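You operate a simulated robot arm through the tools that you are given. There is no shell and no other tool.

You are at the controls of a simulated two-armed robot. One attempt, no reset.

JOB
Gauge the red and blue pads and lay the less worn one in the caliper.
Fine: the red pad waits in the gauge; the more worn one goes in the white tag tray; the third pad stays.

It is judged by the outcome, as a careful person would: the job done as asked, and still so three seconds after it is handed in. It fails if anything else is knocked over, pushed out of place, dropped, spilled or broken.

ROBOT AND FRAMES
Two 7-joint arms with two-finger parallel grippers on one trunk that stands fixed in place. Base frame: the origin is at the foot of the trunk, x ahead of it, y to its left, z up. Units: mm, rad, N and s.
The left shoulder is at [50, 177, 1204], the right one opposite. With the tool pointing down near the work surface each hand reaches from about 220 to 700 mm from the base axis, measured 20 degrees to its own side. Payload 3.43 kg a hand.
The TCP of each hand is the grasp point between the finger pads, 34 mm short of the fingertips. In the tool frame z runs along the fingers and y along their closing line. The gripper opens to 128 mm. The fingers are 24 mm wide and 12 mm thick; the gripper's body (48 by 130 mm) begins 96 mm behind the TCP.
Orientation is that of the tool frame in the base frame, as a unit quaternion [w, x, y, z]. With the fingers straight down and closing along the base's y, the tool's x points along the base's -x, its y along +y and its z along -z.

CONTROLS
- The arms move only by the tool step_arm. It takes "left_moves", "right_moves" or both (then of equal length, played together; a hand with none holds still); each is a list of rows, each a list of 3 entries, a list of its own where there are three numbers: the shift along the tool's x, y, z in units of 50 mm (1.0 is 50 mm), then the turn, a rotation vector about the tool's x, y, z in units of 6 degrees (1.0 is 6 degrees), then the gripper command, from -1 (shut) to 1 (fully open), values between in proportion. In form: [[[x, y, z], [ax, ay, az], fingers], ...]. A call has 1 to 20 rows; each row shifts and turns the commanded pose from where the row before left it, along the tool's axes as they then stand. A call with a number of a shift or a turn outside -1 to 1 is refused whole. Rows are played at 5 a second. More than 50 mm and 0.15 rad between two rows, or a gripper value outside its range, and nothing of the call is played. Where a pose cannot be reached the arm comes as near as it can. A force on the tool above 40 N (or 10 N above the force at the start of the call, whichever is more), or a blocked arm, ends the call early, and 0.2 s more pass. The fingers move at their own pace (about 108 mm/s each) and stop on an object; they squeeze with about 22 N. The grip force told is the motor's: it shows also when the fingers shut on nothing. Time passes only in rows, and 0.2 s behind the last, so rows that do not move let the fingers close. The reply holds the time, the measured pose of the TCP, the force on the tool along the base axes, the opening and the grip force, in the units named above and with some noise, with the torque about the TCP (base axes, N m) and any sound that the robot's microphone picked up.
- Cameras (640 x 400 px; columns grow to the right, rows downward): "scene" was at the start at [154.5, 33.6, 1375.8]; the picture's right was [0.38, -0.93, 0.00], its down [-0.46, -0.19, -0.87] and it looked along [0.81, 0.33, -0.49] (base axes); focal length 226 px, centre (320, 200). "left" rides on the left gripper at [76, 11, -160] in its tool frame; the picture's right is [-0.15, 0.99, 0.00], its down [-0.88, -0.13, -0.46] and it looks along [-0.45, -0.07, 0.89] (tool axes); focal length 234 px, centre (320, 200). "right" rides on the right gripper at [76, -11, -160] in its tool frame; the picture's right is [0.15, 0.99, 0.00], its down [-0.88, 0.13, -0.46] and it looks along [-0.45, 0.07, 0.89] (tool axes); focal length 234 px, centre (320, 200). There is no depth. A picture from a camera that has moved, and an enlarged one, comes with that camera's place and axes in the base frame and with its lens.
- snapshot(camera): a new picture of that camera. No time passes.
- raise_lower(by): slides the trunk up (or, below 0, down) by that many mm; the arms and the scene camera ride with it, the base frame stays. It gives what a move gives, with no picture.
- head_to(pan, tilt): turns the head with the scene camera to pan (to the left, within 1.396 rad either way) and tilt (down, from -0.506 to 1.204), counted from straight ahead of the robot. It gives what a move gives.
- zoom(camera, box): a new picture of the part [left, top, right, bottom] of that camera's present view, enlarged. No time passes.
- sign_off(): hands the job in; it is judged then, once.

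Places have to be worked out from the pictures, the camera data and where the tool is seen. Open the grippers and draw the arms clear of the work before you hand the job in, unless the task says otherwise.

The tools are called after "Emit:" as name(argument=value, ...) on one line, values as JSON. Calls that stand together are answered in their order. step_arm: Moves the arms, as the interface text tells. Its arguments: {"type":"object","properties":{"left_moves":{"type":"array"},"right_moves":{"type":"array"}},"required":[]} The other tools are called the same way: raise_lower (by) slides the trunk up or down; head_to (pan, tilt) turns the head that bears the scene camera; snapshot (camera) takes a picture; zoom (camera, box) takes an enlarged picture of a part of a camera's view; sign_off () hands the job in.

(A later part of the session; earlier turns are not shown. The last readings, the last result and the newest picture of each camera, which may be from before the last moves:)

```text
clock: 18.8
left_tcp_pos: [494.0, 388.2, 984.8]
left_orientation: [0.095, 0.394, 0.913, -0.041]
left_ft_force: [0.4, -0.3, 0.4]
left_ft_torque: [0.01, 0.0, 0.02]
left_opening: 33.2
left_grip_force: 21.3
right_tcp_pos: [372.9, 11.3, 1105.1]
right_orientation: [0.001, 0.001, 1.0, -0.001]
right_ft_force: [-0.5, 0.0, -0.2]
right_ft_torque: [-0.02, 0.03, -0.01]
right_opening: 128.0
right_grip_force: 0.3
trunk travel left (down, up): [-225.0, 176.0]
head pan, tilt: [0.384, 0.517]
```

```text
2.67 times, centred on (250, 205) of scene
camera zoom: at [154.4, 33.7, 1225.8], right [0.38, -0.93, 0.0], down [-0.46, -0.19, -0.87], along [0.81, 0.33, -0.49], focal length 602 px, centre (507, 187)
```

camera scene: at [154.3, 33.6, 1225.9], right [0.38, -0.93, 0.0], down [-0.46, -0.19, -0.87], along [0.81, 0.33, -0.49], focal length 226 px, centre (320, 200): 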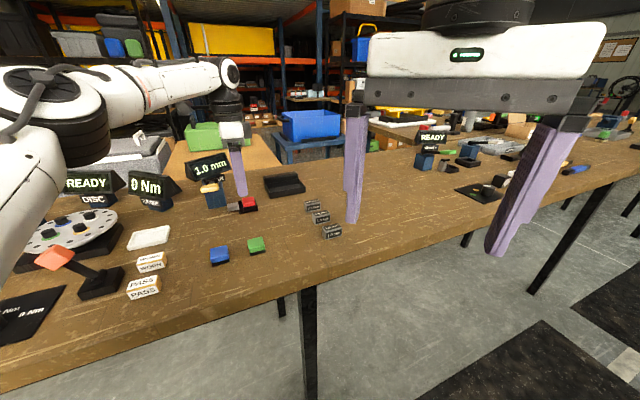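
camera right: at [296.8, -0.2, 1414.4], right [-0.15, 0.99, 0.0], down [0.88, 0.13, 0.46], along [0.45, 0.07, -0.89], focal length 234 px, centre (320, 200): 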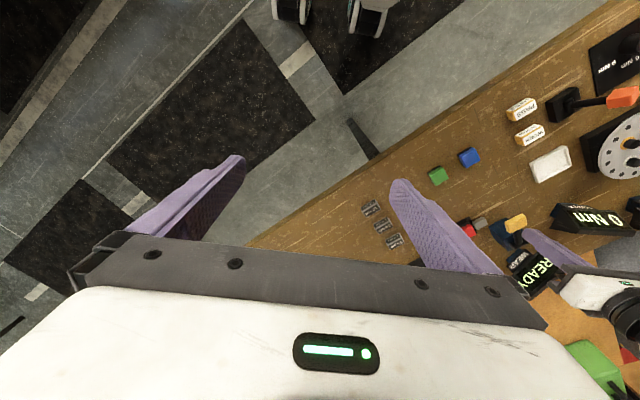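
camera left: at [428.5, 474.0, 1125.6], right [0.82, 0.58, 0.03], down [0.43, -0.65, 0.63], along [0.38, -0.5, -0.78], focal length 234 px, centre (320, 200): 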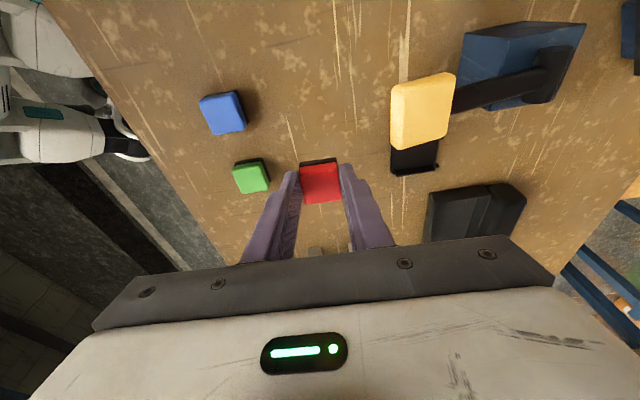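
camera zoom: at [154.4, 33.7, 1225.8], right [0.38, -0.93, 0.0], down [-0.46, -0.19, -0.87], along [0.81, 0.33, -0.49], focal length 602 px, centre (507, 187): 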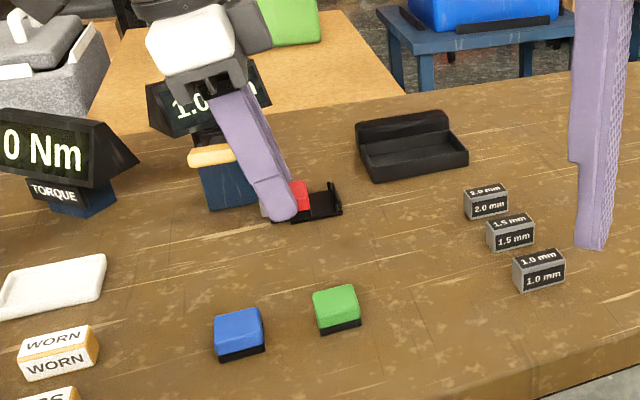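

The spot is clear: green is over 65 mm away from the fingers. I'll lower and look for contact in small steps.

Emit:
step_arm(left_moves=[[[0.104, 0, 0.489], [0, 0, 0], -1], [[0.104, 0, 0.489], [0, 0, 0], -1], [[0.021, 0, 0.098], [0, 0, 0], -1], [[0, 0, 0], [0, 0, 0], -1]])

Emit:
zoom(camera="scene", box=[210, 170, 310, 240])

```text
clock: 19.8
left_tcp_pos: [495.3, 386.7, 932.2]
left_orientation: [0.096, 0.394, 0.913, -0.041]
left_ft_force: [-0.3, 0.2, -0.1]
left_ft_torque: [-0.01, 0.02, 0.04]
left_opening: 33.1
left_grip_force: 22.2
right_tcp_pos: [372.3, 11.1, 1106.0]
right_orientation: [0.001, 0.0, 1.0, 0.0]
right_ft_force: [-0.1, -0.6, 0.3]
right_ft_torque: [-0.01, -0.02, 0.01]
right_opening: 128.2
right_grip_force: 0.1
trunk travel left (down, up): [-225.0, 176.0]
head pan, tilt: [0.384, 0.517]
```

```text
5.71 times, centred on (260, 205) of scene
camera zoom: at [154.5, 33.7, 1225.8], right [0.38, -0.93, 0.0], down [-0.46, -0.19, -0.87], along [0.81, 0.33, -0.49], focal length 1291 px, centre (663, 171)
```

zoom: 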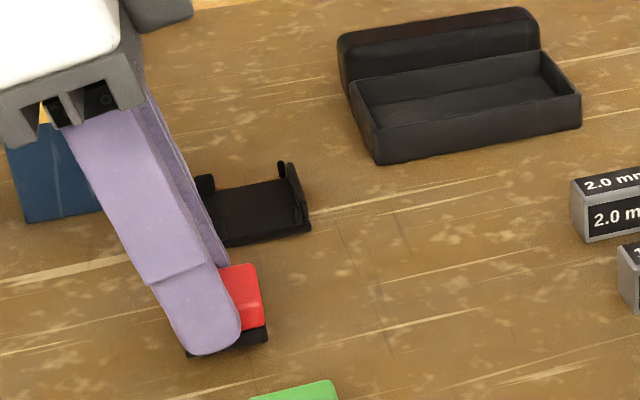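

I'm still a few millimetres above the table. Lowering 2 mm per row.

Emit:
step_arm(left_moves=[[[0.0083, 0, 0.039], [0, 0, 0], -1], [[0.0083, 0, 0.039], [0, 0, 0], -1], [[0.0083, 0, 0.039], [0, 0, 0], -1], [[0, 0, 0], [0, 0, 0], -1]])

Emit:
zoom(camera="scene", box=[220, 190, 280, 240])

```text
clock: 20.8
left_tcp_pos: [494.6, 387.5, 927.8]
left_orientation: [0.096, 0.394, 0.913, -0.041]
left_ft_force: [0.5, 0.2, 0.0]
left_ft_torque: [-0.05, 0.0, -0.01]
left_opening: 33.0
left_grip_force: 21.9
right_tcp_pos: [373.1, 11.4, 1103.9]
right_orientation: [-0.001, 0.001, 1.0, 0.0]
right_ft_force: [-0.3, 0.4, -0.5]
right_ft_torque: [-0.02, -0.02, 0.04]
right_opening: 128.0
right_grip_force: 0.0
trunk travel left (down, up): [-225.0, 176.0]
head pan, tilt: [0.384, 0.517]
```

```text
8.00 times, centred on (250, 215) of scene
camera zoom: at [154.5, 33.7, 1225.8], right [0.38, -0.93, 0.0], down [-0.46, -0.19, -0.87], along [0.81, 0.33, -0.49], focal length 1807 px, centre (880, 80)
```

zoom: 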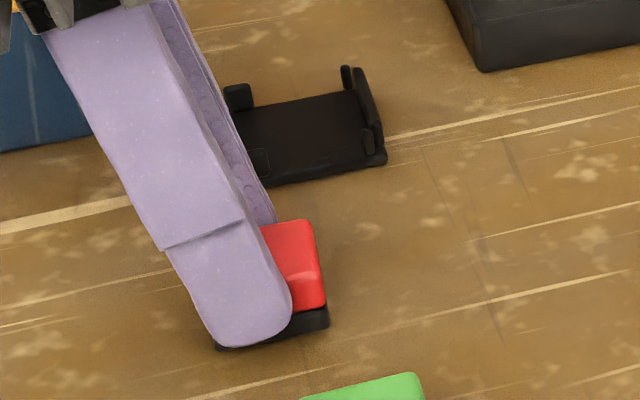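

Still no contact, so I'll keep going down 2 mm at a time.

Emit:
step_arm(left_moves=[[[0.0083, 0, 0.039], [0, 0, 0], -1], [[0.0083, 0, 0.039], [0, 0, 0], -1], [[0.0083, 0, 0.039], [0, 0, 0], -1], [[0, 0, 0], [0, 0, 0], -1]])

Emit:
zoom(camera="scene", box=[220, 190, 280, 240])

```text
clock: 21.8
left_tcp_pos: [495.8, 386.4, 923.3]
left_orientation: [0.096, 0.393, 0.913, -0.042]
left_ft_force: [-1.2, 0.8, 2.7]
left_ft_torque: [0.03, -0.01, 0.01]
left_opening: 33.4
left_grip_force: 21.9
right_tcp_pos: [371.9, 11.5, 1105.0]
right_orientation: [0.0, 0.0, 1.0, 0.0]
right_ft_force: [1.1, -1.0, 0.5]
right_ft_torque: [0.0, -0.01, -0.01]
right_opening: 128.0
right_grip_force: 0.0
trunk travel left (down, up): [-225.0, 176.0]
head pan, tilt: [0.384, 0.517]
```

```text
8.00 times, centred on (250, 215) of scene
camera zoom: at [154.3, 33.6, 1225.9], right [0.38, -0.93, 0.0], down [-0.46, -0.19, -0.87], along [0.81, 0.33, -0.49], focal length 1807 px, centre (880, 80)
```

zoom: 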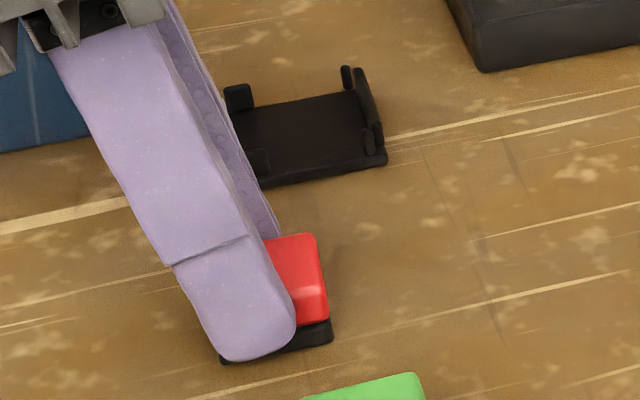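

Light contact (2.7 N) at TCP z≈923. I'll release red here and rise.

Emit:
step_arm(left_moves=[[[0, 0, 0], [0, 0, 0], -0.3], [[0, 0, 0], [0, 0, 0], -0.1], [[0, 0, 0], [0, 0, 0], 0.0], [[-0.104, 0, -0.489], [0, 0, 0], 0.0], [[-0.2, 0, -0.94], [0, 0, 0], 0.0], [[-0.1, 0, -0.47], [0, 0, 0], 0.0], [[0, 0, 0], [0, 0, 0], 0.0]])

Emit:
snapshot(camera="left")

Emit:
zoom(camera="scene", box=[160, 130, 340, 280])

```text
clock: 23.4
left_tcp_pos: [493.9, 387.9, 1018.2]
left_orientation: [0.096, 0.393, 0.913, -0.042]
left_ft_force: [0.1, 0.0, -0.1]
left_ft_torque: [-0.02, -0.02, 0.01]
left_opening: 63.9
left_grip_force: 0.0
right_tcp_pos: [372.2, 11.5, 1104.1]
right_orientation: [0.001, -0.001, 1.0, -0.001]
right_ft_force: [0.3, 0.7, 0.1]
right_ft_torque: [0.0, -0.01, 0.02]
right_opening: 127.7
right_grip_force: 0.0
trunk travel left (down, up): [-225.0, 176.0]
head pan, tilt: [0.384, 0.517]
```

```text
taken
camera left: at [430.3, 474.6, 1159.7], right [0.82, 0.58, 0.03], down [0.43, -0.65, 0.63], along [0.38, -0.5, -0.78], focal length 234 px, centre (320, 200)
```

left: 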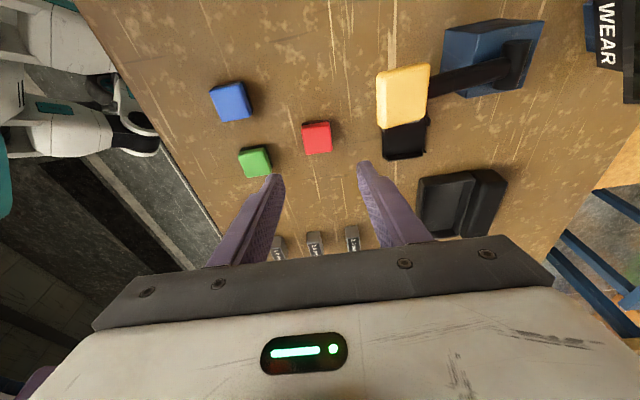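

```text
2.67 times, centred on (250, 205) of scene
camera zoom: at [154.5, 33.7, 1225.8], right [0.38, -0.93, 0.0], down [-0.46, -0.19, -0.87], along [0.81, 0.33, -0.49], focal length 602 px, centre (507, 187)
```

zoom: 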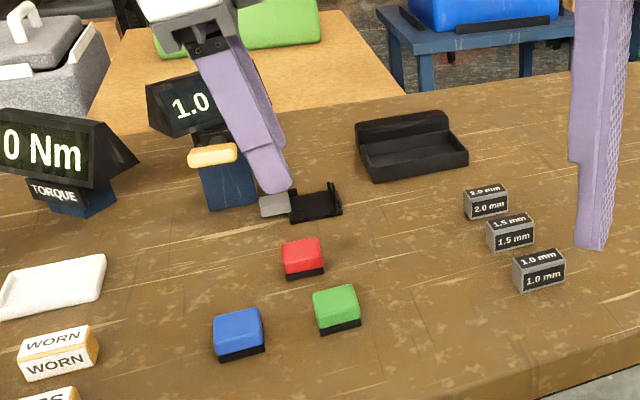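

Red stands cleanly on the table. Now I'll move over the blue pad at about (403, 358).

Emit:
step_arm(left_moves=[[[0.311, -0.58, -0.066], [0, 0, 0], 0.2], [[0.311, -0.58, -0.066], [0, 0, 0], 0.2], [[0.311, -0.58, -0.066], [0, 0, 0], 0.2], [[0, 0, 0], [0, 0, 0], 0.2]])

Emit:
zoom(camera="left", box=[240, 70, 400, 210])

Emit:
snapshot(camera="left")

```text
clock: 24.4
left_tcp_pos: [397.2, 363.8, 1018.4]
left_orientation: [0.096, 0.393, 0.914, -0.042]
left_ft_force: [0.0, -0.3, -0.2]
left_ft_torque: [-0.02, -0.01, -0.01]
left_opening: 76.8
left_grip_force: 0.0
right_tcp_pos: [373.4, 11.2, 1103.9]
right_orientation: [0.0, 0.0, 1.0, 0.0]
right_ft_force: [0.0, -0.7, -0.1]
right_ft_torque: [-0.01, -0.01, -0.01]
right_opening: 127.7
right_grip_force: 0.1
trunk travel left (down, up): [-225.0, 176.0]
head pan, tilt: [0.384, 0.517]
```

```text
2.86 times, centred on (320, 140) of left
camera zoom: at [332.3, 448.9, 1159.1], right [0.82, 0.58, 0.03], down [0.43, -0.65, 0.63], along [0.38, -0.5, -0.78], focal length 669 px, centre (320, 371)
```

zoom: 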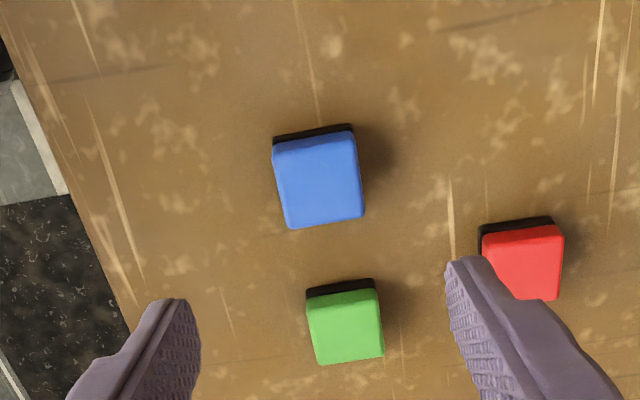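

```text
taken
camera left: at [332.3, 448.9, 1159.1], right [0.82, 0.58, 0.03], down [0.43, -0.65, 0.63], along [0.38, -0.5, -0.78], focal length 234 px, centre (320, 200)
```

left: 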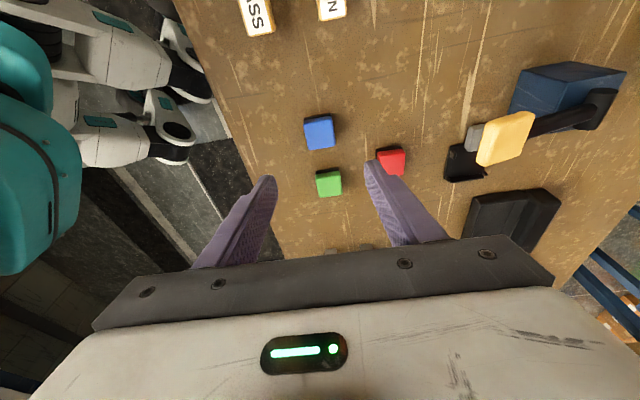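

Blue is aligned with the tool within 1° and is about the same size. It sits 3 mm to +y and 2 mm back of the grasp line. I'll descend with those corrections.

Emit:
step_arm(left_moves=[[[0.15, 0.06, 0.55], [0, 0, 0], 0.0], [[0.12, 0, 0.55], [0, 0, 0], 0.0], [[0.07, 0, 0.35], [0, 0, 0], 0.0], [[0, 0, 0], [0, 0, 0], 0.0]])

Emit:
zoom(camera="left", box=[240, 70, 400, 210])

Emit:
zoom(camera="scene", box=[180, 190, 290, 280])

```text
clock: 25.4
left_tcp_pos: [398.6, 366.8, 943.1]
left_orientation: [0.096, 0.393, 0.914, -0.042]
left_ft_force: [-0.7, 0.8, -0.4]
left_ft_torque: [-0.05, 0.01, 0.01]
left_opening: 64.1
left_grip_force: 0.1
right_tcp_pos: [371.0, 11.3, 1105.3]
right_orientation: [0.0, 0.001, 1.0, 0.0]
right_ft_force: [0.3, -0.3, -0.2]
right_ft_torque: [0.0, -0.02, -0.01]
right_opening: 127.9
right_grip_force: 0.1
trunk travel left (down, up): [-225.0, 176.0]
head pan, tilt: [0.384, 0.517]
```

```text
2.86 times, centred on (320, 140) of left
camera zoom: at [334.0, 451.1, 1083.9], right [0.82, 0.58, 0.03], down [0.43, -0.65, 0.63], along [0.38, -0.5, -0.78], focal length 669 px, centre (320, 371)
```

zoom: 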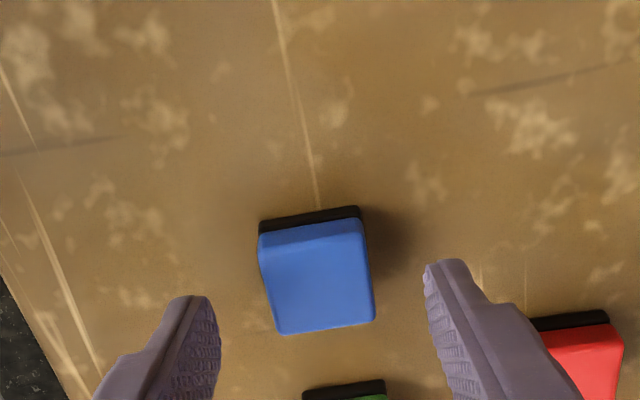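

```text
4.44 times, centred on (235, 235) of scene
camera zoom: at [154.5, 33.7, 1225.8], right [0.38, -0.93, 0.0], down [-0.46, -0.19, -0.87], along [0.81, 0.33, -0.49], focal length 1004 px, centre (698, 44)
```

zoom: 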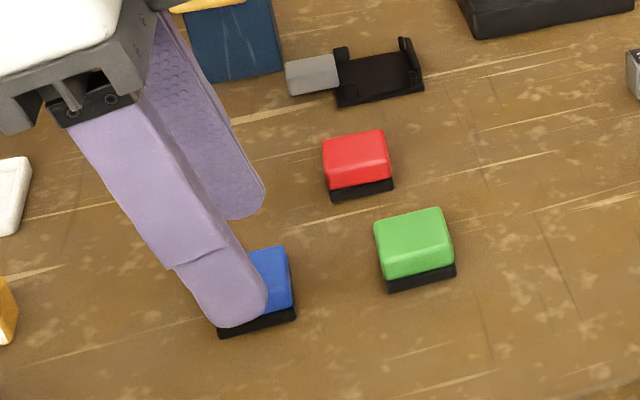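

I'll go down 19 mm, shift back 3 mm to match the red grasp, and close.

Emit:
step_arm(left_moves=[[[0.136, -0.005, 0.36], [0, 0, 0], 0.0], [[0, 0, 0], [0, 0, 0], 0.0], [[0, 0, 0], [0, 0, 0], -0.3], [[0, 0, 0], [0, 0, 0], -0.5], [[0, 0, 0], [0, 0, 0], -1], [[0, 0, 0], [0, 0, 0], -1]])

Emit:
zoom(camera="left", box=[240, 70, 400, 210])

```text
clock: 26.8
left_tcp_pos: [397.0, 366.5, 924.0]
left_orientation: [0.096, 0.393, 0.913, -0.041]
left_ft_force: [-0.1, 0.3, -1.2]
left_ft_torque: [-0.03, 0.0, 0.0]
left_opening: 32.9
left_grip_force: 22.0
right_tcp_pos: [372.7, 11.6, 1104.7]
right_orientation: [-0.001, 0.0, 1.0, 0.0]
right_ft_force: [-1.0, -0.8, 0.7]
right_ft_torque: [0.0, 0.0, 0.04]
right_opening: 128.0
right_grip_force: 0.1
trunk travel left (down, up): [-225.0, 176.0]
head pan, tilt: [0.384, 0.517]
```

```text
2.86 times, centred on (320, 140) of left
camera zoom: at [332.3, 453.5, 1065.1], right [0.82, 0.58, 0.03], down [0.43, -0.65, 0.63], along [0.38, -0.5, -0.78], focal length 669 px, centre (320, 371)
```

zoom: 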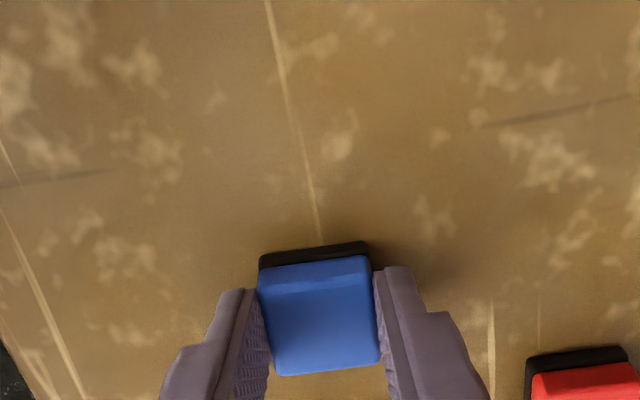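

Blue is held (32.9 mm) in nearly the same place as red was. I'll lift 90 mm and carry it over the empty gauge cup.

Emit:
step_arm(left_moves=[[[-0.062, 0, -0.293], [0, 0, 0], -1], [[-0.156, 0, -0.733], [0, 0, 0], -1], [[-0.156, 0, -0.733], [0, 0, 0], -1], [[-0.299, 0.773, 0.0636], [0, 0, 0], -1], [[-0.299, 0.773, 0.0636], [0, 0, 0], -1], [[-0.299, 0.773, 0.0636], [0, 0, 0], -1], [[-0.299, 0.773, 0.0636], [0, 0, 0], -1], [[-0.299, 0.773, 0.0636], [0, 0, 0], -1], [[0, 0, 0], [0, 0, 0], -1]])

Emit:
zoom(camera="left", box=[240, 70, 400, 210])

Emit:
zoom(camera="scene", box=[190, 130, 310, 220])

```text
clock: 28.8
left_tcp_pos: [591.7, 440.7, 1013.5]
left_orientation: [0.096, 0.395, 0.913, -0.042]
left_ft_force: [-0.8, -0.2, -0.2]
left_ft_torque: [0.02, 0.03, 0.03]
left_opening: 32.8
left_grip_force: 21.7
right_tcp_pos: [372.3, 10.1, 1104.7]
right_orientation: [0.001, 0.0, 1.0, 0.0]
right_ft_force: [0.5, 0.0, 0.3]
right_ft_torque: [0.01, 0.02, 0.04]
right_opening: 128.0
right_grip_force: 0.0
trunk travel left (down, up): [-225.0, 176.0]
head pan, tilt: [0.384, 0.517]
```

```text
2.86 times, centred on (320, 140) of left
camera zoom: at [526.6, 527.8, 1154.3], right [0.82, 0.57, 0.03], down [0.43, -0.65, 0.63], along [0.38, -0.5, -0.78], focal length 669 px, centre (320, 371)
```

zoom: 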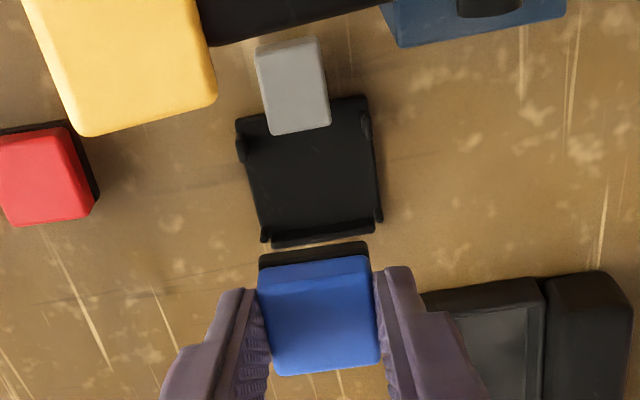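

```text
4.44 times, centred on (250, 175) of scene
camera zoom: at [154.5, 33.6, 1225.9], right [0.38, -0.93, 0.0], down [-0.46, -0.19, -0.87], along [0.81, 0.33, -0.49], focal length 1004 px, centre (631, 311)
```

zoom: 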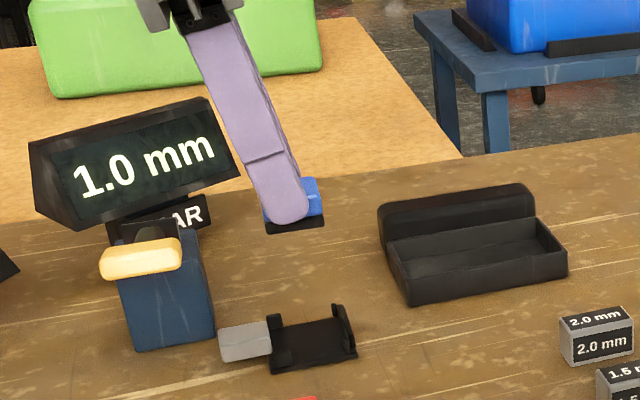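

The cup is lined up under the pad; I need about 2 mm back. I'll descend most of the way and compare with the picture from when red sat in the gauge.

Emit:
step_arm(left_moves=[[[0.153, 0.005, 0.617], [0, 0, 0], -1], [[0.153, 0.005, 0.617], [0, 0, 0], -1], [[0, 0, 0], [0, 0, 0], -1]])

Emit:
zoom(camera="left", box=[240, 70, 400, 210])

Emit:
zoom(camera="scene", box=[210, 160, 290, 220])

```text
clock: 29.6
left_tcp_pos: [589.7, 443.7, 950.7]
left_orientation: [0.096, 0.393, 0.913, -0.042]
left_ft_force: [0.0, -0.5, -0.4]
left_ft_torque: [-0.01, 0.02, 0.03]
left_opening: 32.8
left_grip_force: 21.9
right_tcp_pos: [372.8, 11.9, 1103.7]
right_orientation: [0.0, -0.001, 1.0, 0.0]
right_ft_force: [0.0, 0.5, 0.4]
right_ft_torque: [0.0, 0.01, -0.04]
right_opening: 128.1
right_grip_force: 0.1
trunk travel left (down, up): [-225.0, 176.0]
head pan, tilt: [0.384, 0.517]
```

```text
2.86 times, centred on (320, 140) of left
camera zoom: at [524.4, 529.8, 1091.9], right [0.82, 0.58, 0.03], down [0.43, -0.65, 0.63], along [0.38, -0.5, -0.78], focal length 669 px, centre (320, 371)
```

zoom: 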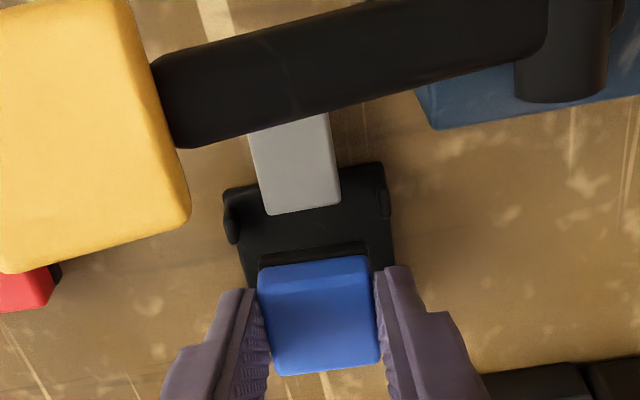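

```text
6.67 times, centred on (250, 190) of scene
camera zoom: at [154.5, 33.6, 1225.9], right [0.38, -0.93, 0.0], down [-0.46, -0.19, -0.87], along [0.81, 0.33, -0.49], focal length 1506 px, centre (787, 267)
```

zoom: 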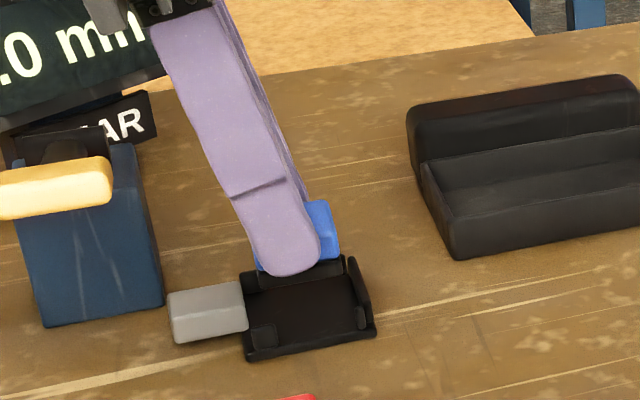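

There is about 5 mm to the plunger and about 3 mm to the stop. I'll lower to just above the plate, then use fine steps until contact.

Emit:
step_arm(left_moves=[[[0.037, 0, 0.176], [0, 0, 0], -1], [[0.037, 0, 0.176], [0, 0, 0], -1], [[0.006, 0, 0.03], [0, 0, 0], -1], [[0.006, 0, 0.03], [0, 0, 0], -1], [[0, 0, 0], [0, 0, 0], -1]])

Emit:
zoom(camera="scene", box=[210, 160, 290, 220])

```text
clock: 30.8
left_tcp_pos: [590.2, 444.6, 930.0]
left_orientation: [0.097, 0.393, 0.914, -0.042]
left_ft_force: [0.1, -0.3, -0.5]
left_ft_torque: [0.03, 0.0, -0.04]
left_opening: 33.1
left_grip_force: 21.9
right_tcp_pos: [373.9, 11.4, 1105.6]
right_orientation: [0.0, 0.0, 1.0, 0.0]
right_ft_force: [-0.1, 0.1, -0.3]
right_ft_torque: [0.01, 0.04, -0.04]
right_opening: 128.0
right_grip_force: 0.1
trunk travel left (down, up): [-225.0, 176.0]
head pan, tilt: [0.384, 0.517]
```

```text
6.67 times, centred on (250, 190) of scene
camera zoom: at [154.5, 33.7, 1225.8], right [0.38, -0.93, 0.0], down [-0.46, -0.19, -0.87], along [0.81, 0.33, -0.49], focal length 1506 px, centre (787, 267)
```

zoom: 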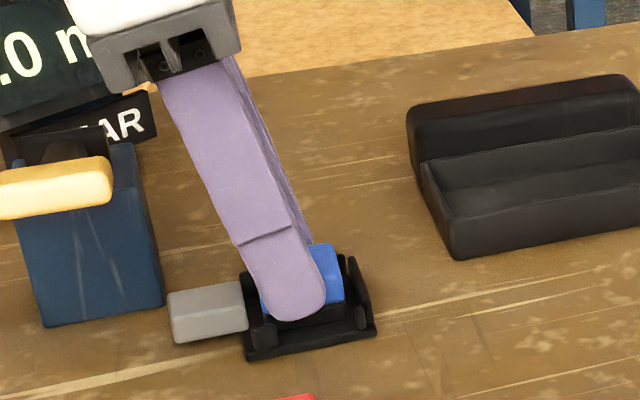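

There's no contact yet. I'll lower up to 3 mm more.

Emit:
step_arm(left_moves=[[[0.006, 0, 0.03], [0, 0, 0], -1], [[0.006, 0, 0.03], [0, 0, 0], -1], [[0, 0, 0], [0, 0, 0], -1]])

```text
clock: 31.6
left_tcp_pos: [589.7, 444.8, 928.8]
left_orientation: [0.097, 0.393, 0.913, -0.041]
left_ft_force: [-0.8, 2.7, 9.3]
left_ft_torque: [-0.03, 0.09, -0.04]
left_opening: 32.9
left_grip_force: 22.1
right_tcp_pos: [372.1, 11.1, 1105.4]
right_orientation: [0.0, 0.0, 1.0, 0.0]
right_ft_force: [-0.3, 0.3, -0.1]
right_ft_torque: [0.04, 0.0, -0.04]
right_opening: 128.1
right_grip_force: 0.1
trunk travel left (down, up): [-225.0, 176.0]
head pan, tilt: [0.384, 0.517]
```

Blue is seated on the plate (9 N contact). I'll ease up 1 mm, release, and lift.

Emit:
step_arm(left_moves=[[[-0.004, 0, -0.02], [0, 0, 0], -1], [[0, 0, 0], [0, 0, 0], -0.3], [[0, 0, 0], [0, 0, 0], -0.1], [[0, 0, 0], [0, 0, 0], -0.1], [[-0.1, 0, -0.489], [0, 0, 0], -0.1], [[-0.2, 0, -0.94], [0, 0, 0], -0.1], [[-0.2, 0, -0.94], [0, 0, 0], -0.1], [[0, 0, 0], [0, 0, 0], -0.1]])

Emit:
zoom(camera="left", box=[240, 70, 400, 210])

Emit:
zoom(camera="scene", box=[190, 130, 310, 220])

```text
clock: 33.4
left_tcp_pos: [589.2, 445.5, 1048.6]
left_orientation: [0.095, 0.394, 0.913, -0.043]
left_ft_force: [-0.6, -0.3, -0.1]
left_ft_torque: [0.02, 0.02, -0.01]
left_opening: 57.6
left_grip_force: 0.1
right_tcp_pos: [371.8, 11.9, 1103.8]
right_orientation: [-0.001, 0.0, 1.0, -0.001]
right_ft_force: [-0.5, -0.9, -0.2]
right_ft_torque: [0.01, -0.02, 0.01]
right_opening: 127.9
right_grip_force: 0.0
trunk travel left (down, up): [-225.0, 176.0]
head pan, tilt: [0.384, 0.517]
```

```text
2.86 times, centred on (320, 140) of left
camera zoom: at [523.9, 531.5, 1190.1], right [0.82, 0.57, 0.03], down [0.43, -0.65, 0.63], along [0.38, -0.5, -0.78], focal length 669 px, centre (320, 371)
```

zoom: 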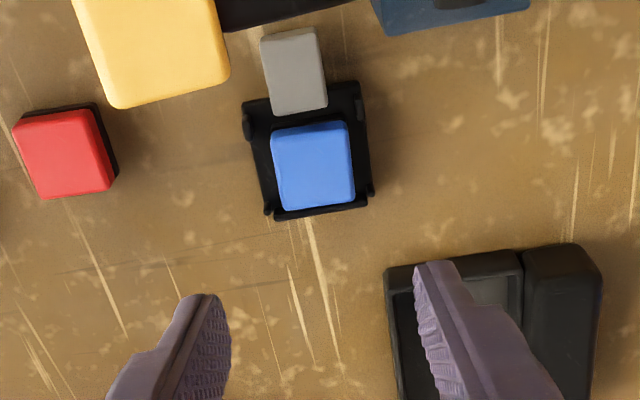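

```text
4.44 times, centred on (250, 175) of scene
camera zoom: at [154.5, 33.7, 1225.8], right [0.38, -0.93, 0.0], down [-0.46, -0.19, -0.87], along [0.81, 0.33, -0.49], focal length 1004 px, centre (631, 311)
```

zoom: 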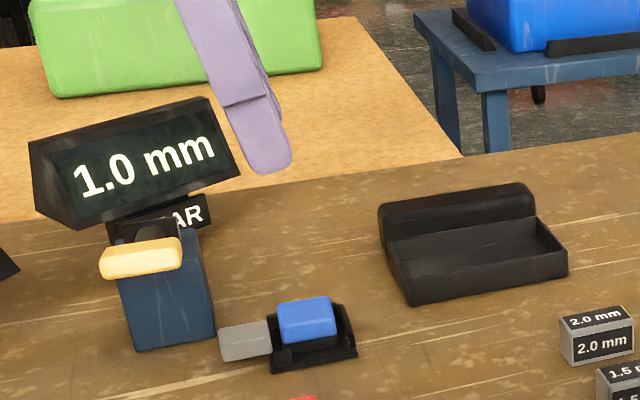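

Blue is seated in the gauge. I'll return the hand to vertical, shut the fingers, move above the paddle at (509, 474), and check.

Emit:
step_arm(left_moves=[[[0, 0, 0], [0, 1, 0], -1], [[0, 0, 0], [0, 1, 0], -1], [[0.756, -0.386, 0], [0, 0, 0], -1], [[0.756, -0.386, 0], [0, 0, 0], -1], [[0, 0, 0], [0, 0, 0], -1]])

Emit:
snapshot(camera="left")

Emit:
zoom(camera="scene", box=[170, 110, 310, 220])

```text
clock: 34.5
left_tcp_pos: [495.5, 470.3, 1043.4]
left_orientation: [0.025, 0.395, 0.918, -0.01]
left_ft_force: [-0.5, 0.3, 0.6]
left_ft_torque: [-0.03, 0.03, 0.01]
left_opening: 0.3
left_grip_force: 22.0
left hand out of reach, approached as far as the arm can: row 1, 2
right_tcp_pos: [373.1, 11.5, 1104.1]
right_orientation: [0.001, 0.0, 1.0, 0.001]
right_ft_force: [0.0, 0.7, -0.5]
right_ft_torque: [0.01, 0.01, 0.02]
right_opening: 128.2
right_grip_force: 0.0
trunk travel left (down, up): [-225.0, 176.0]
head pan, tilt: [0.384, 0.517]
```

```text
taken
camera left: at [447.0, 539.1, 1199.0], right [0.82, 0.57, 0.01], down [0.49, -0.71, 0.5], along [0.29, -0.41, -0.86], focal length 234 px, centre (320, 200)
```

left: 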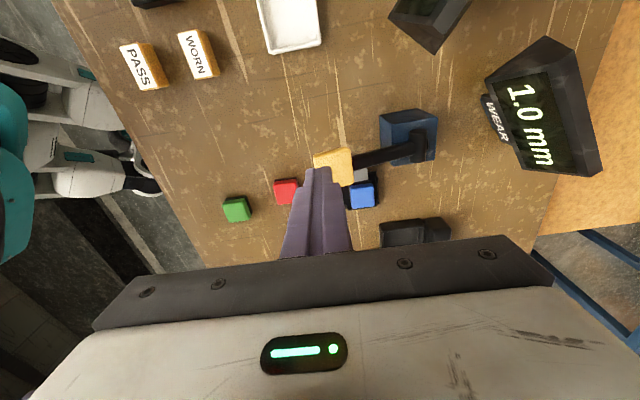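

```text
3.64 times, centred on (240, 165) of scene
camera zoom: at [154.5, 33.6, 1225.8], right [0.38, -0.93, 0.0], down [-0.46, -0.19, -0.87], along [0.81, 0.33, -0.49], focal length 821 px, centre (611, 327)
```

zoom: 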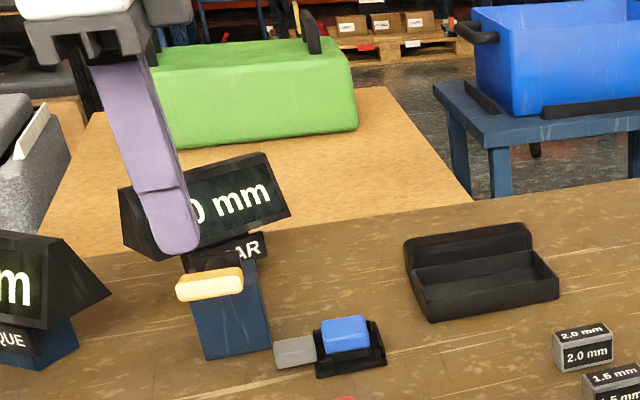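

The left camera can read the display from here. I'll shift onto the paddle and press down to TCP z≈973 as before.

Emit:
step_arm(left_moves=[[[-0.114, 0.236, 0], [0, 0.5, 0], -1], [[0, 0, 0.4], [0, 0, 0], -1], [[0, 0, 0.2], [0, 0, 0], -1], [[0, 0, 0.2], [0, 0, 0], -1], [[0, 0, 0.2], [0, 0, 0], -1], [[0, 0, 0.2], [0, 0, 0], -1], [[0, 0, 0.2], [0, 0, 0], -1], [[0, 0, 0], [0, 0, 0], -1]])

Emit:
snapshot(camera="left")

Emit:
zoom(camera="scene", box=[170, 110, 310, 220])

```text
clock: 36.4
left_tcp_pos: [509.2, 474.2, 971.0]
left_orientation: [0.002, 0.396, 0.918, 0.003]
left_ft_force: [0.7, 1.6, 6.6]
left_ft_torque: [0.18, -0.07, -0.01]
left_opening: 0.0
left_grip_force: 21.6
right_tcp_pos: [371.8, 11.8, 1104.6]
right_orientation: [0.0, 0.0, 1.0, 0.0]
right_ft_force: [-0.4, -0.3, 0.3]
right_ft_torque: [-0.04, 0.02, -0.02]
right_opening: 128.1
right_grip_force: 0.0
trunk travel left (down, up): [-225.0, 176.0]
head pan, tilt: [0.384, 0.517]
```

```text
taken
camera left: at [464.8, 537.2, 1131.8], right [0.82, 0.57, 0.01], down [0.51, -0.73, 0.46], along [0.27, -0.37, -0.89], focal length 234 px, centre (320, 200)
```

left: 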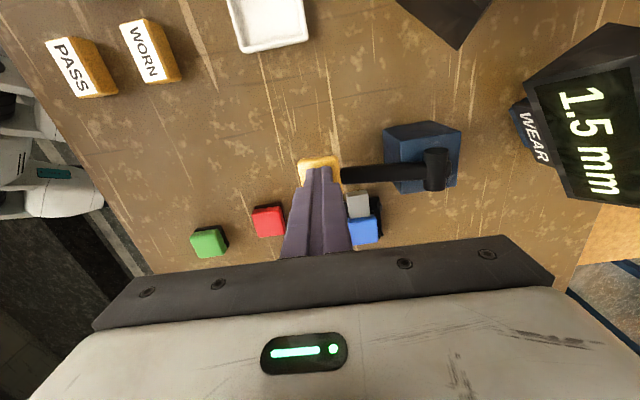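

```text
3.64 times, centred on (240, 165) of scene
camera zoom: at [154.0, 33.4, 1226.1], right [0.38, -0.93, 0.0], down [-0.46, -0.19, -0.87], along [0.81, 0.33, -0.49], focal length 821 px, centre (611, 327)
```

zoom: 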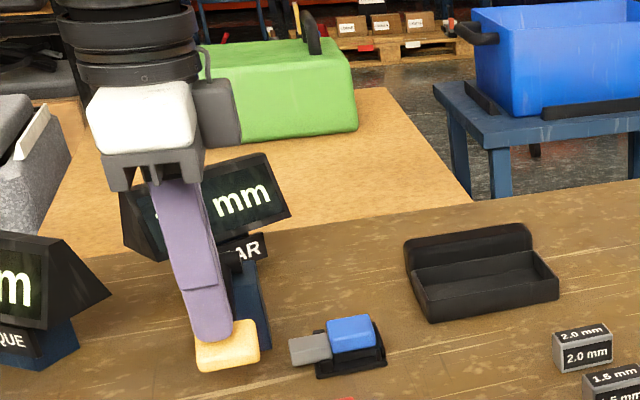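

Blue reads 1.5 mm of wear against red's 1.0 mm. The gauge is labelled WEAR, so red is less worn: red goes in the caliper and blue in the white tray. I'll lift off the lever, tilt again, and return over blue.

Emit:
step_arm(left_moves=[[[0, 0, -0.5], [0, 0, 0], -1], [[0, 0, -1.0], [0, 0, 0], -1], [[0, 0, 0], [0, -1, 0], 0], [[0, 0, 0], [0, -1, 0], 0], [[-0.77, 0.375, 0.164], [0, 0, 0], 0.0], [[-0.77, 0.375, 0.164], [0, 0, 0], 0.0], [[0, 0, 0], [0, 0, 0], 0.0]])

Emit:
zoom(camera="left", box=[240, 70, 400, 210])

Emit:
zoom(camera="scene", box=[170, 110, 310, 220])

```text
clock: 38.0
left_tcp_pos: [589.6, 442.1, 1045.8]
left_orientation: [0.098, 0.394, 0.913, -0.041]
left_ft_force: [0.1, 1.0, -0.3]
left_ft_torque: [-0.02, 0.0, 0.0]
left_opening: 63.8
left_grip_force: 0.1
right_tcp_pos: [372.7, 10.1, 1104.5]
right_orientation: [0.0, 0.0, 1.0, 0.0]
right_ft_force: [1.0, 0.6, -0.1]
right_ft_torque: [-0.01, 0.01, -0.02]
right_opening: 128.2
right_grip_force: 0.0
trunk travel left (down, up): [-225.0, 176.0]
head pan, tilt: [0.384, 0.517]
```

```text
2.86 times, centred on (320, 140) of left
camera zoom: at [525.2, 528.0, 1187.1], right [0.82, 0.57, 0.03], down [0.43, -0.65, 0.63], along [0.38, -0.5, -0.78], focal length 669 px, centre (320, 371)
```

zoom: 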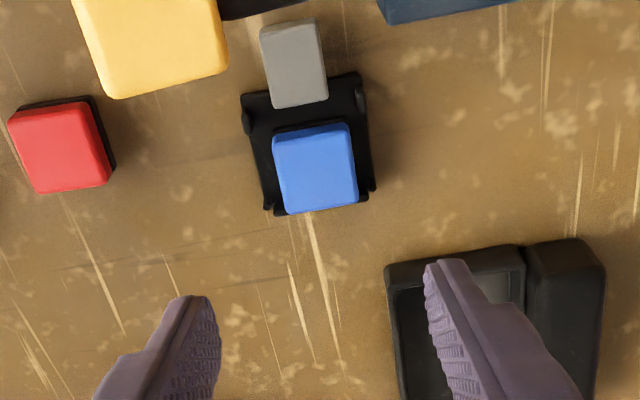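

```text
3.64 times, centred on (240, 165) of scene
camera zoom: at [154.4, 33.6, 1225.9], right [0.38, -0.93, 0.0], down [-0.46, -0.19, -0.87], along [0.81, 0.33, -0.49], focal length 821 px, centre (611, 327)
```

zoom: 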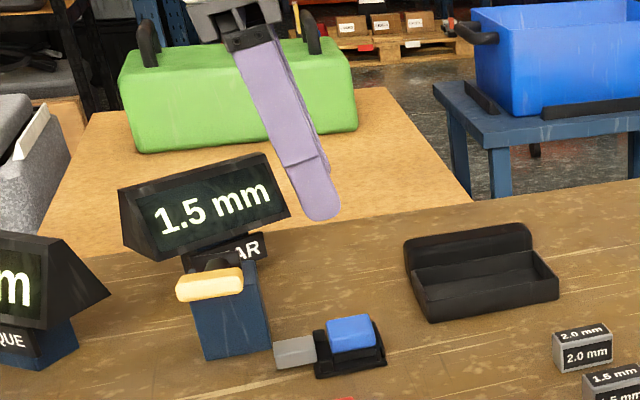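

The display confirms 1.5 mm. I'll descend over blue with a 1 mm correction.

Emit:
step_arm(left_moves=[[[0.13, 0.026, 0.66], [0, 0, 0], 0.0], [[0.13, 0, 0.62], [0, 0, 0], 0.0], [[0.13, 0, 0.62], [0, 0, 0], 0.0], [[0, 0, 0], [0, 0, 0], 0.0]])

Emit:
zoom(camera="left", box=[240, 70, 400, 210])

```text
clock: 39.0
left_tcp_pos: [592.8, 441.1, 948.7]
left_orientation: [0.097, 0.393, 0.913, -0.041]
left_ft_force: [-0.8, -0.4, -0.3]
left_ft_torque: [0.0, -0.01, -0.01]
left_opening: 63.9
left_grip_force: 0.1
right_tcp_pos: [372.8, 11.7, 1104.9]
right_orientation: [0.0, 0.0, 1.0, 0.0]
right_ft_force: [0.0, 0.0, -1.1]
right_ft_torque: [0.01, 0.0, 0.01]
right_opening: 128.1
right_grip_force: 0.0
trunk travel left (down, up): [-225.0, 176.0]
head pan, tilt: [0.384, 0.517]
```

```text
2.86 times, centred on (320, 140) of left
camera zoom: at [527.4, 527.3, 1090.6], right [0.82, 0.58, 0.03], down [0.43, -0.65, 0.63], along [0.38, -0.5, -0.78], focal length 669 px, centre (320, 371)
```

zoom: 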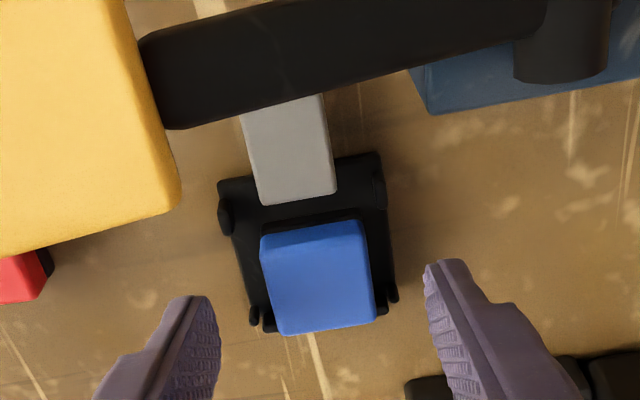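

Final 21 mm down with a small shift back, then close on blue.

Emit:
step_arm(left_moves=[[[0.138, 0.01, 0.4], [0, 0, 0], 0.0], [[0, 0, 0], [0, 0, 0], 0.0], [[0, 0, 0], [0, 0, 0], -0.3], [[0, 0, 0], [0, 0, 0], -0.5], [[0, 0, 0], [0, 0, 0], -1], [[0, 0, 0], [0, 0, 0], -1]])

Emit:
zoom(camera="left", box=[240, 70, 400, 210])

Emit:
zoom(camera="scene", box=[0, 150, 320, 350])

```text
clock: 40.4
left_tcp_pos: [592.1, 442.5, 929.4]
left_orientation: [0.097, 0.393, 0.913, -0.041]
left_ft_force: [0.1, -0.1, 0.5]
left_ft_torque: [-0.01, -0.01, 0.0]
left_opening: 33.0
left_grip_force: 21.9
right_tcp_pos: [373.4, 11.2, 1104.3]
right_orientation: [0.0, 0.0, 1.0, 0.0]
right_ft_force: [-0.6, 0.0, 0.4]
right_ft_torque: [0.01, -0.01, 0.0]
right_opening: 128.2
right_grip_force: 0.1
trunk travel left (down, up): [-225.0, 176.0]
head pan, tilt: [0.384, 0.517]
```

```text
2.86 times, centred on (320, 140) of left
camera zoom: at [526.5, 528.9, 1069.6], right [0.82, 0.58, 0.03], down [0.43, -0.65, 0.63], along [0.38, -0.5, -0.78], focal length 669 px, centre (320, 371)
```

zoom: 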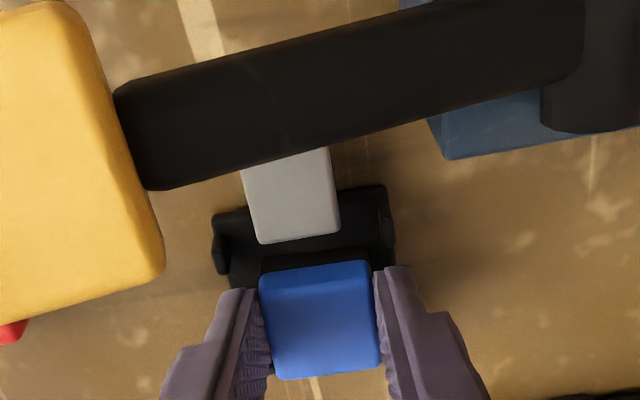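

```text
2.00 times, centred on (160, 250) of scene
camera zoom: at [154.5, 33.7, 1225.8], right [0.38, -0.93, 0.0], down [-0.46, -0.19, -0.87], along [0.81, 0.33, -0.49], focal length 452 px, centre (640, 100)
```

zoom: 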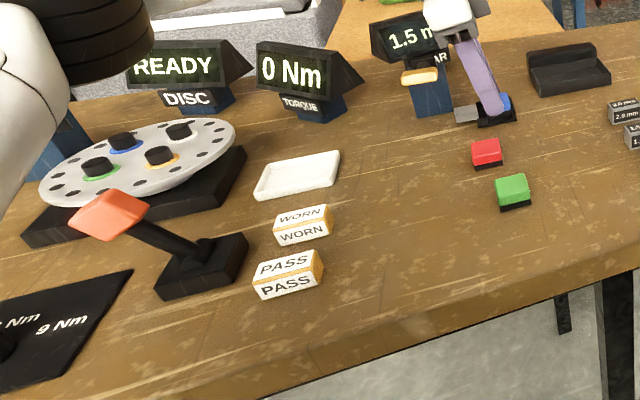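

Blue is held at 33 mm. I'll lift it well clear of the lever, swing it back and over toward the white tray at about (391, 564), and then look.

Emit:
step_arm(left_moves=[[[-0.062, 0, -0.293], [0, 0, 0], -1], [[-0.187, 0, -0.88], [0, 0, 0], -1], [[0.232, -0.482, -0.662], [0, 0, 0], -1], [[0.232, -0.482, -0.662], [0, 0, 0], -1], [[0.232, -0.482, -0.662], [0, 0, 0], -1], [[0.694, 0.037, -0.148], [0, 0, 0], -1], [[0.694, 0.037, -0.148], [0, 0, 0], -1], [[0.694, 0.037, -0.148], [0, 0, 0], -1], [[0.694, 0.037, -0.148], [0, 0, 0], -1], [[0.694, 0.037, -0.148], [0, 0, 0], -1], [[0, 0, 0], [0, 0, 0], -1]])

Emit:
snapshot(camera="left")

Emit:
zoom(camera="scene", box=[80, 150, 300, 290])

```text
clock: 42.8
left_tcp_pos: [385.4, 571.0, 1075.5]
left_orientation: [0.097, 0.394, 0.913, -0.042]
left_ft_force: [-0.3, -0.3, -1.1]
left_ft_torque: [0.01, 0.02, 0.03]
left_opening: 33.1
left_grip_force: 21.7
right_tcp_pos: [372.3, 11.0, 1104.0]
right_orientation: [0.0, 0.0, 1.0, 0.0]
right_ft_force: [0.1, 0.5, 0.5]
right_ft_torque: [-0.01, 0.02, -0.03]
right_opening: 127.9
right_grip_force: 0.0
trunk travel left (down, up): [-225.0, 176.0]
head pan, tilt: [0.384, 0.517]
```

```text
taken
camera left: at [320.0, 657.8, 1217.6], right [0.82, 0.57, 0.03], down [0.43, -0.65, 0.63], along [0.38, -0.5, -0.78], focal length 234 px, centre (320, 200)
```

left: 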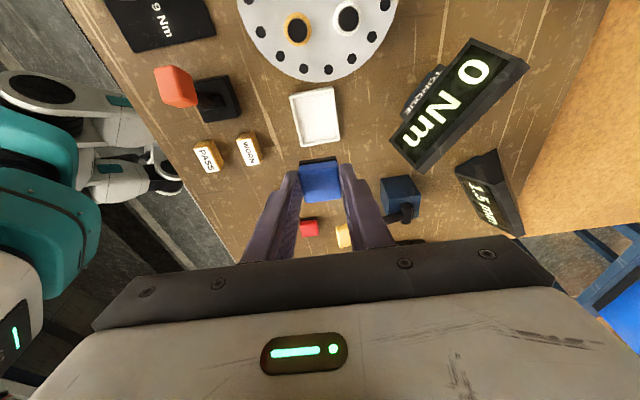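

```text
2.86 times, centred on (190, 220) of scene
camera zoom: at [154.4, 33.7, 1225.8], right [0.38, -0.93, 0.0], down [-0.46, -0.19, -0.87], along [0.81, 0.33, -0.49], focal length 645 px, centre (691, 143)
```

zoom: 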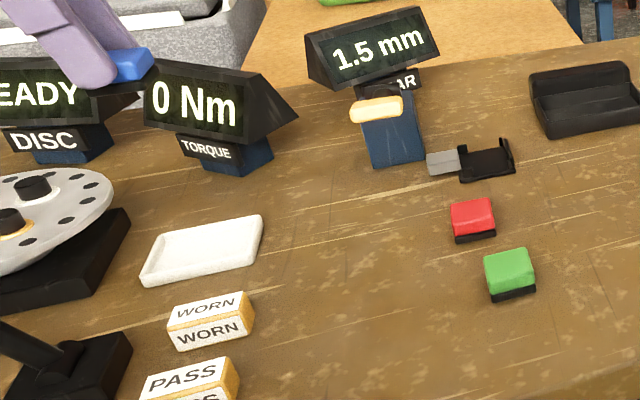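

Emit:
zoom(camera="scene", box=[120, 215, 190, 260])

Emit:
zoom(camera="left", box=[270, 75, 370, 215])

```text
8.89 times, centred on (155, 238) of scene
camera zoom: at [154.4, 33.7, 1225.8], right [0.38, -0.93, 0.0], down [-0.46, -0.19, -0.87], along [0.81, 0.33, -0.49], focal length 2008 px, centre (1787, -133)
```

zoom: 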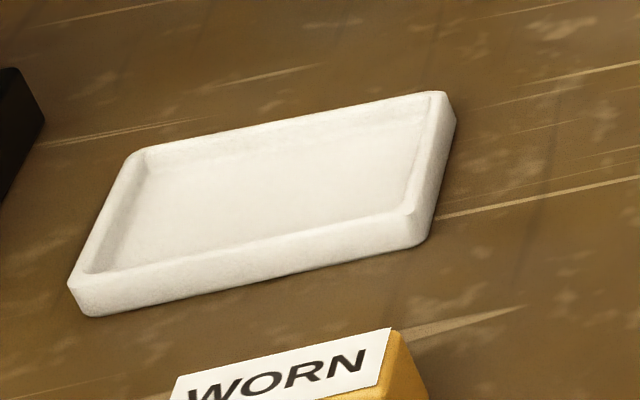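

```text
2.86 times, centred on (320, 145) of left
camera zoom: at [320.0, 657.8, 1217.6], right [0.82, 0.57, 0.03], down [0.43, -0.65, 0.63], along [0.38, -0.5, -0.78], focal length 669 px, centre (320, 357)
```

zoom: 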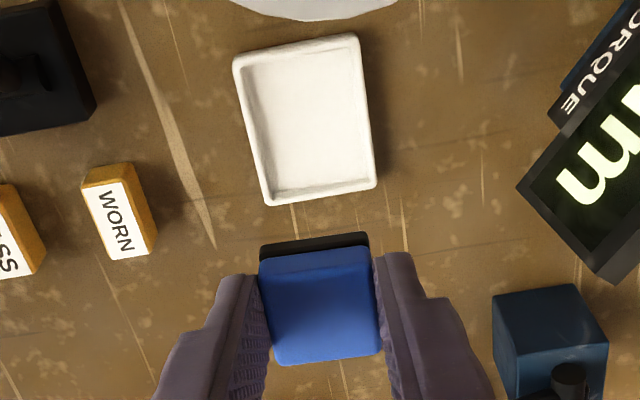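

The tray is centred under the pad within about 2 mm, with a rim about 10 mm high. The fingers should just clear the rim at release height. I'll descend to just above the floor.

Emit:
step_arm(left_moves=[[[0.139, -0.005, 0.703], [0, 0, 0], -1], [[0.139, -0.005, 0.703], [0, 0, 0], -1], [[0.139, -0.005, 0.703], [0, 0, 0], -1], [[0.09, -0.005, 0.45], [0, 0, 0], -1], [[0, 0, 0], [0, 0, 0], -1]])

Emit:
zoom(camera="left", box=[240, 90, 400, 230])

Emit:
zoom(camera="scene", box=[110, 195, 200, 260])

```text
clock: 44.0
left_tcp_pos: [387.2, 568.8, 946.2]
left_orientation: [0.097, 0.393, 0.913, -0.042]
left_ft_force: [-0.5, 0.5, 0.0]
left_ft_torque: [-0.02, 0.0, -0.01]
left_opening: 32.9
left_grip_force: 21.7
right_tcp_pos: [372.7, 12.2, 1105.1]
right_orientation: [0.0, 0.0, 1.0, 0.0]
right_ft_force: [0.8, -0.8, 0.1]
right_ft_torque: [-0.01, -0.02, 0.0]
right_opening: 128.0
right_grip_force: 0.1
trunk travel left (down, up): [-225.0, 176.0]
head pan, tilt: [0.384, 0.517]
```

```text
2.86 times, centred on (320, 160) of left
camera zoom: at [321.4, 654.6, 1087.7], right [0.82, 0.58, 0.03], down [0.43, -0.65, 0.63], along [0.38, -0.5, -0.78], focal length 669 px, centre (320, 314)
```

zoom: 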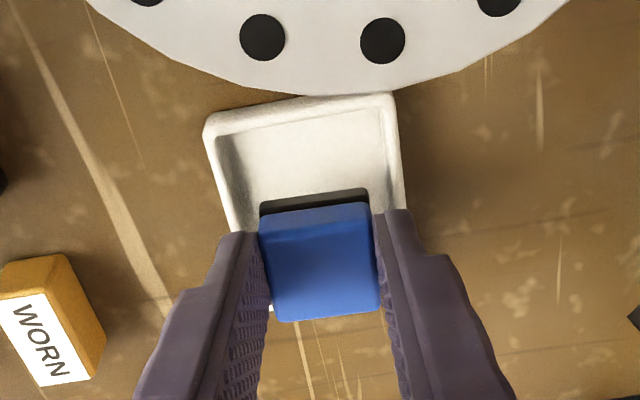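

```text
6.15 times, centred on (155, 228) of scene
camera zoom: at [154.5, 33.6, 1225.8], right [0.38, -0.93, 0.0], down [-0.46, -0.19, -0.87], along [0.81, 0.33, -0.49], focal length 1390 px, centre (1335, 31)
```

zoom: 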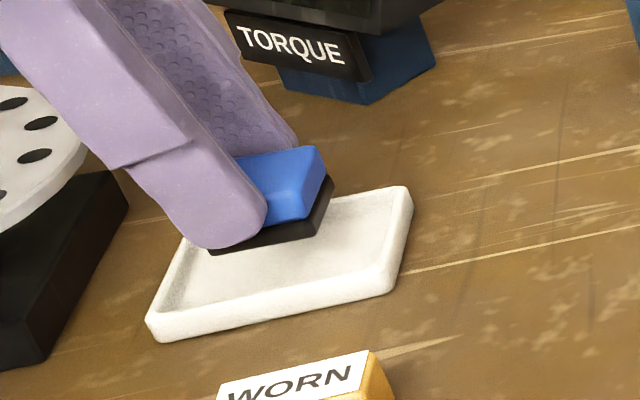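

Centred. Lowering 15 mm, then fine steps.

Emit:
step_arm(left_moves=[[[0.033, 0, 0.156], [0, 0, 0], -1], [[0.029, 0, 0.137], [0, 0, 0], -1], [[0.006, 0, 0.03], [0, 0, 0], -1], [[0, 0, 0], [0, 0, 0], -1]])

Emit:
zoom(camera="scene", box=[110, 195, 200, 260])

```text
clock: 45.0
left_tcp_pos: [388.0, 567.8, 929.6]
left_orientation: [0.098, 0.394, 0.913, -0.041]
left_ft_force: [-0.2, 0.0, 0.0]
left_ft_torque: [-0.02, -0.03, 0.02]
left_opening: 33.0
left_grip_force: 21.6
right_tcp_pos: [371.5, 10.9, 1105.1]
right_orientation: [0.0, 0.001, 1.0, 0.0]
right_ft_force: [-0.3, -0.2, -0.5]
right_ft_torque: [0.02, -0.01, -0.01]
right_opening: 128.0
right_grip_force: 0.0
trunk travel left (down, up): [-225.0, 176.0]
head pan, tilt: [0.384, 0.517]
```

```text
6.15 times, centred on (155, 228) of scene
camera zoom: at [154.5, 33.7, 1225.8], right [0.38, -0.93, 0.0], down [-0.46, -0.19, -0.87], along [0.81, 0.33, -0.49], focal length 1390 px, centre (1335, 31)
```

zoom: 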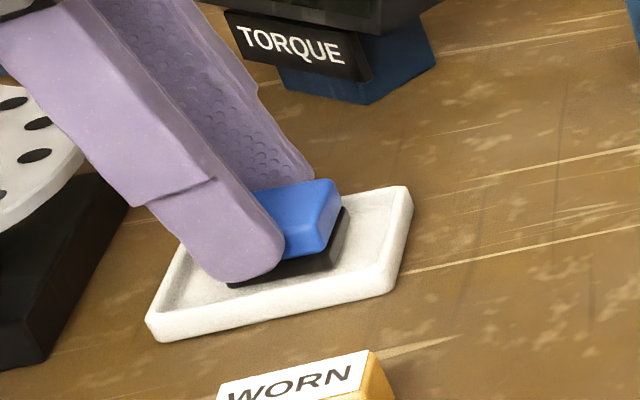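

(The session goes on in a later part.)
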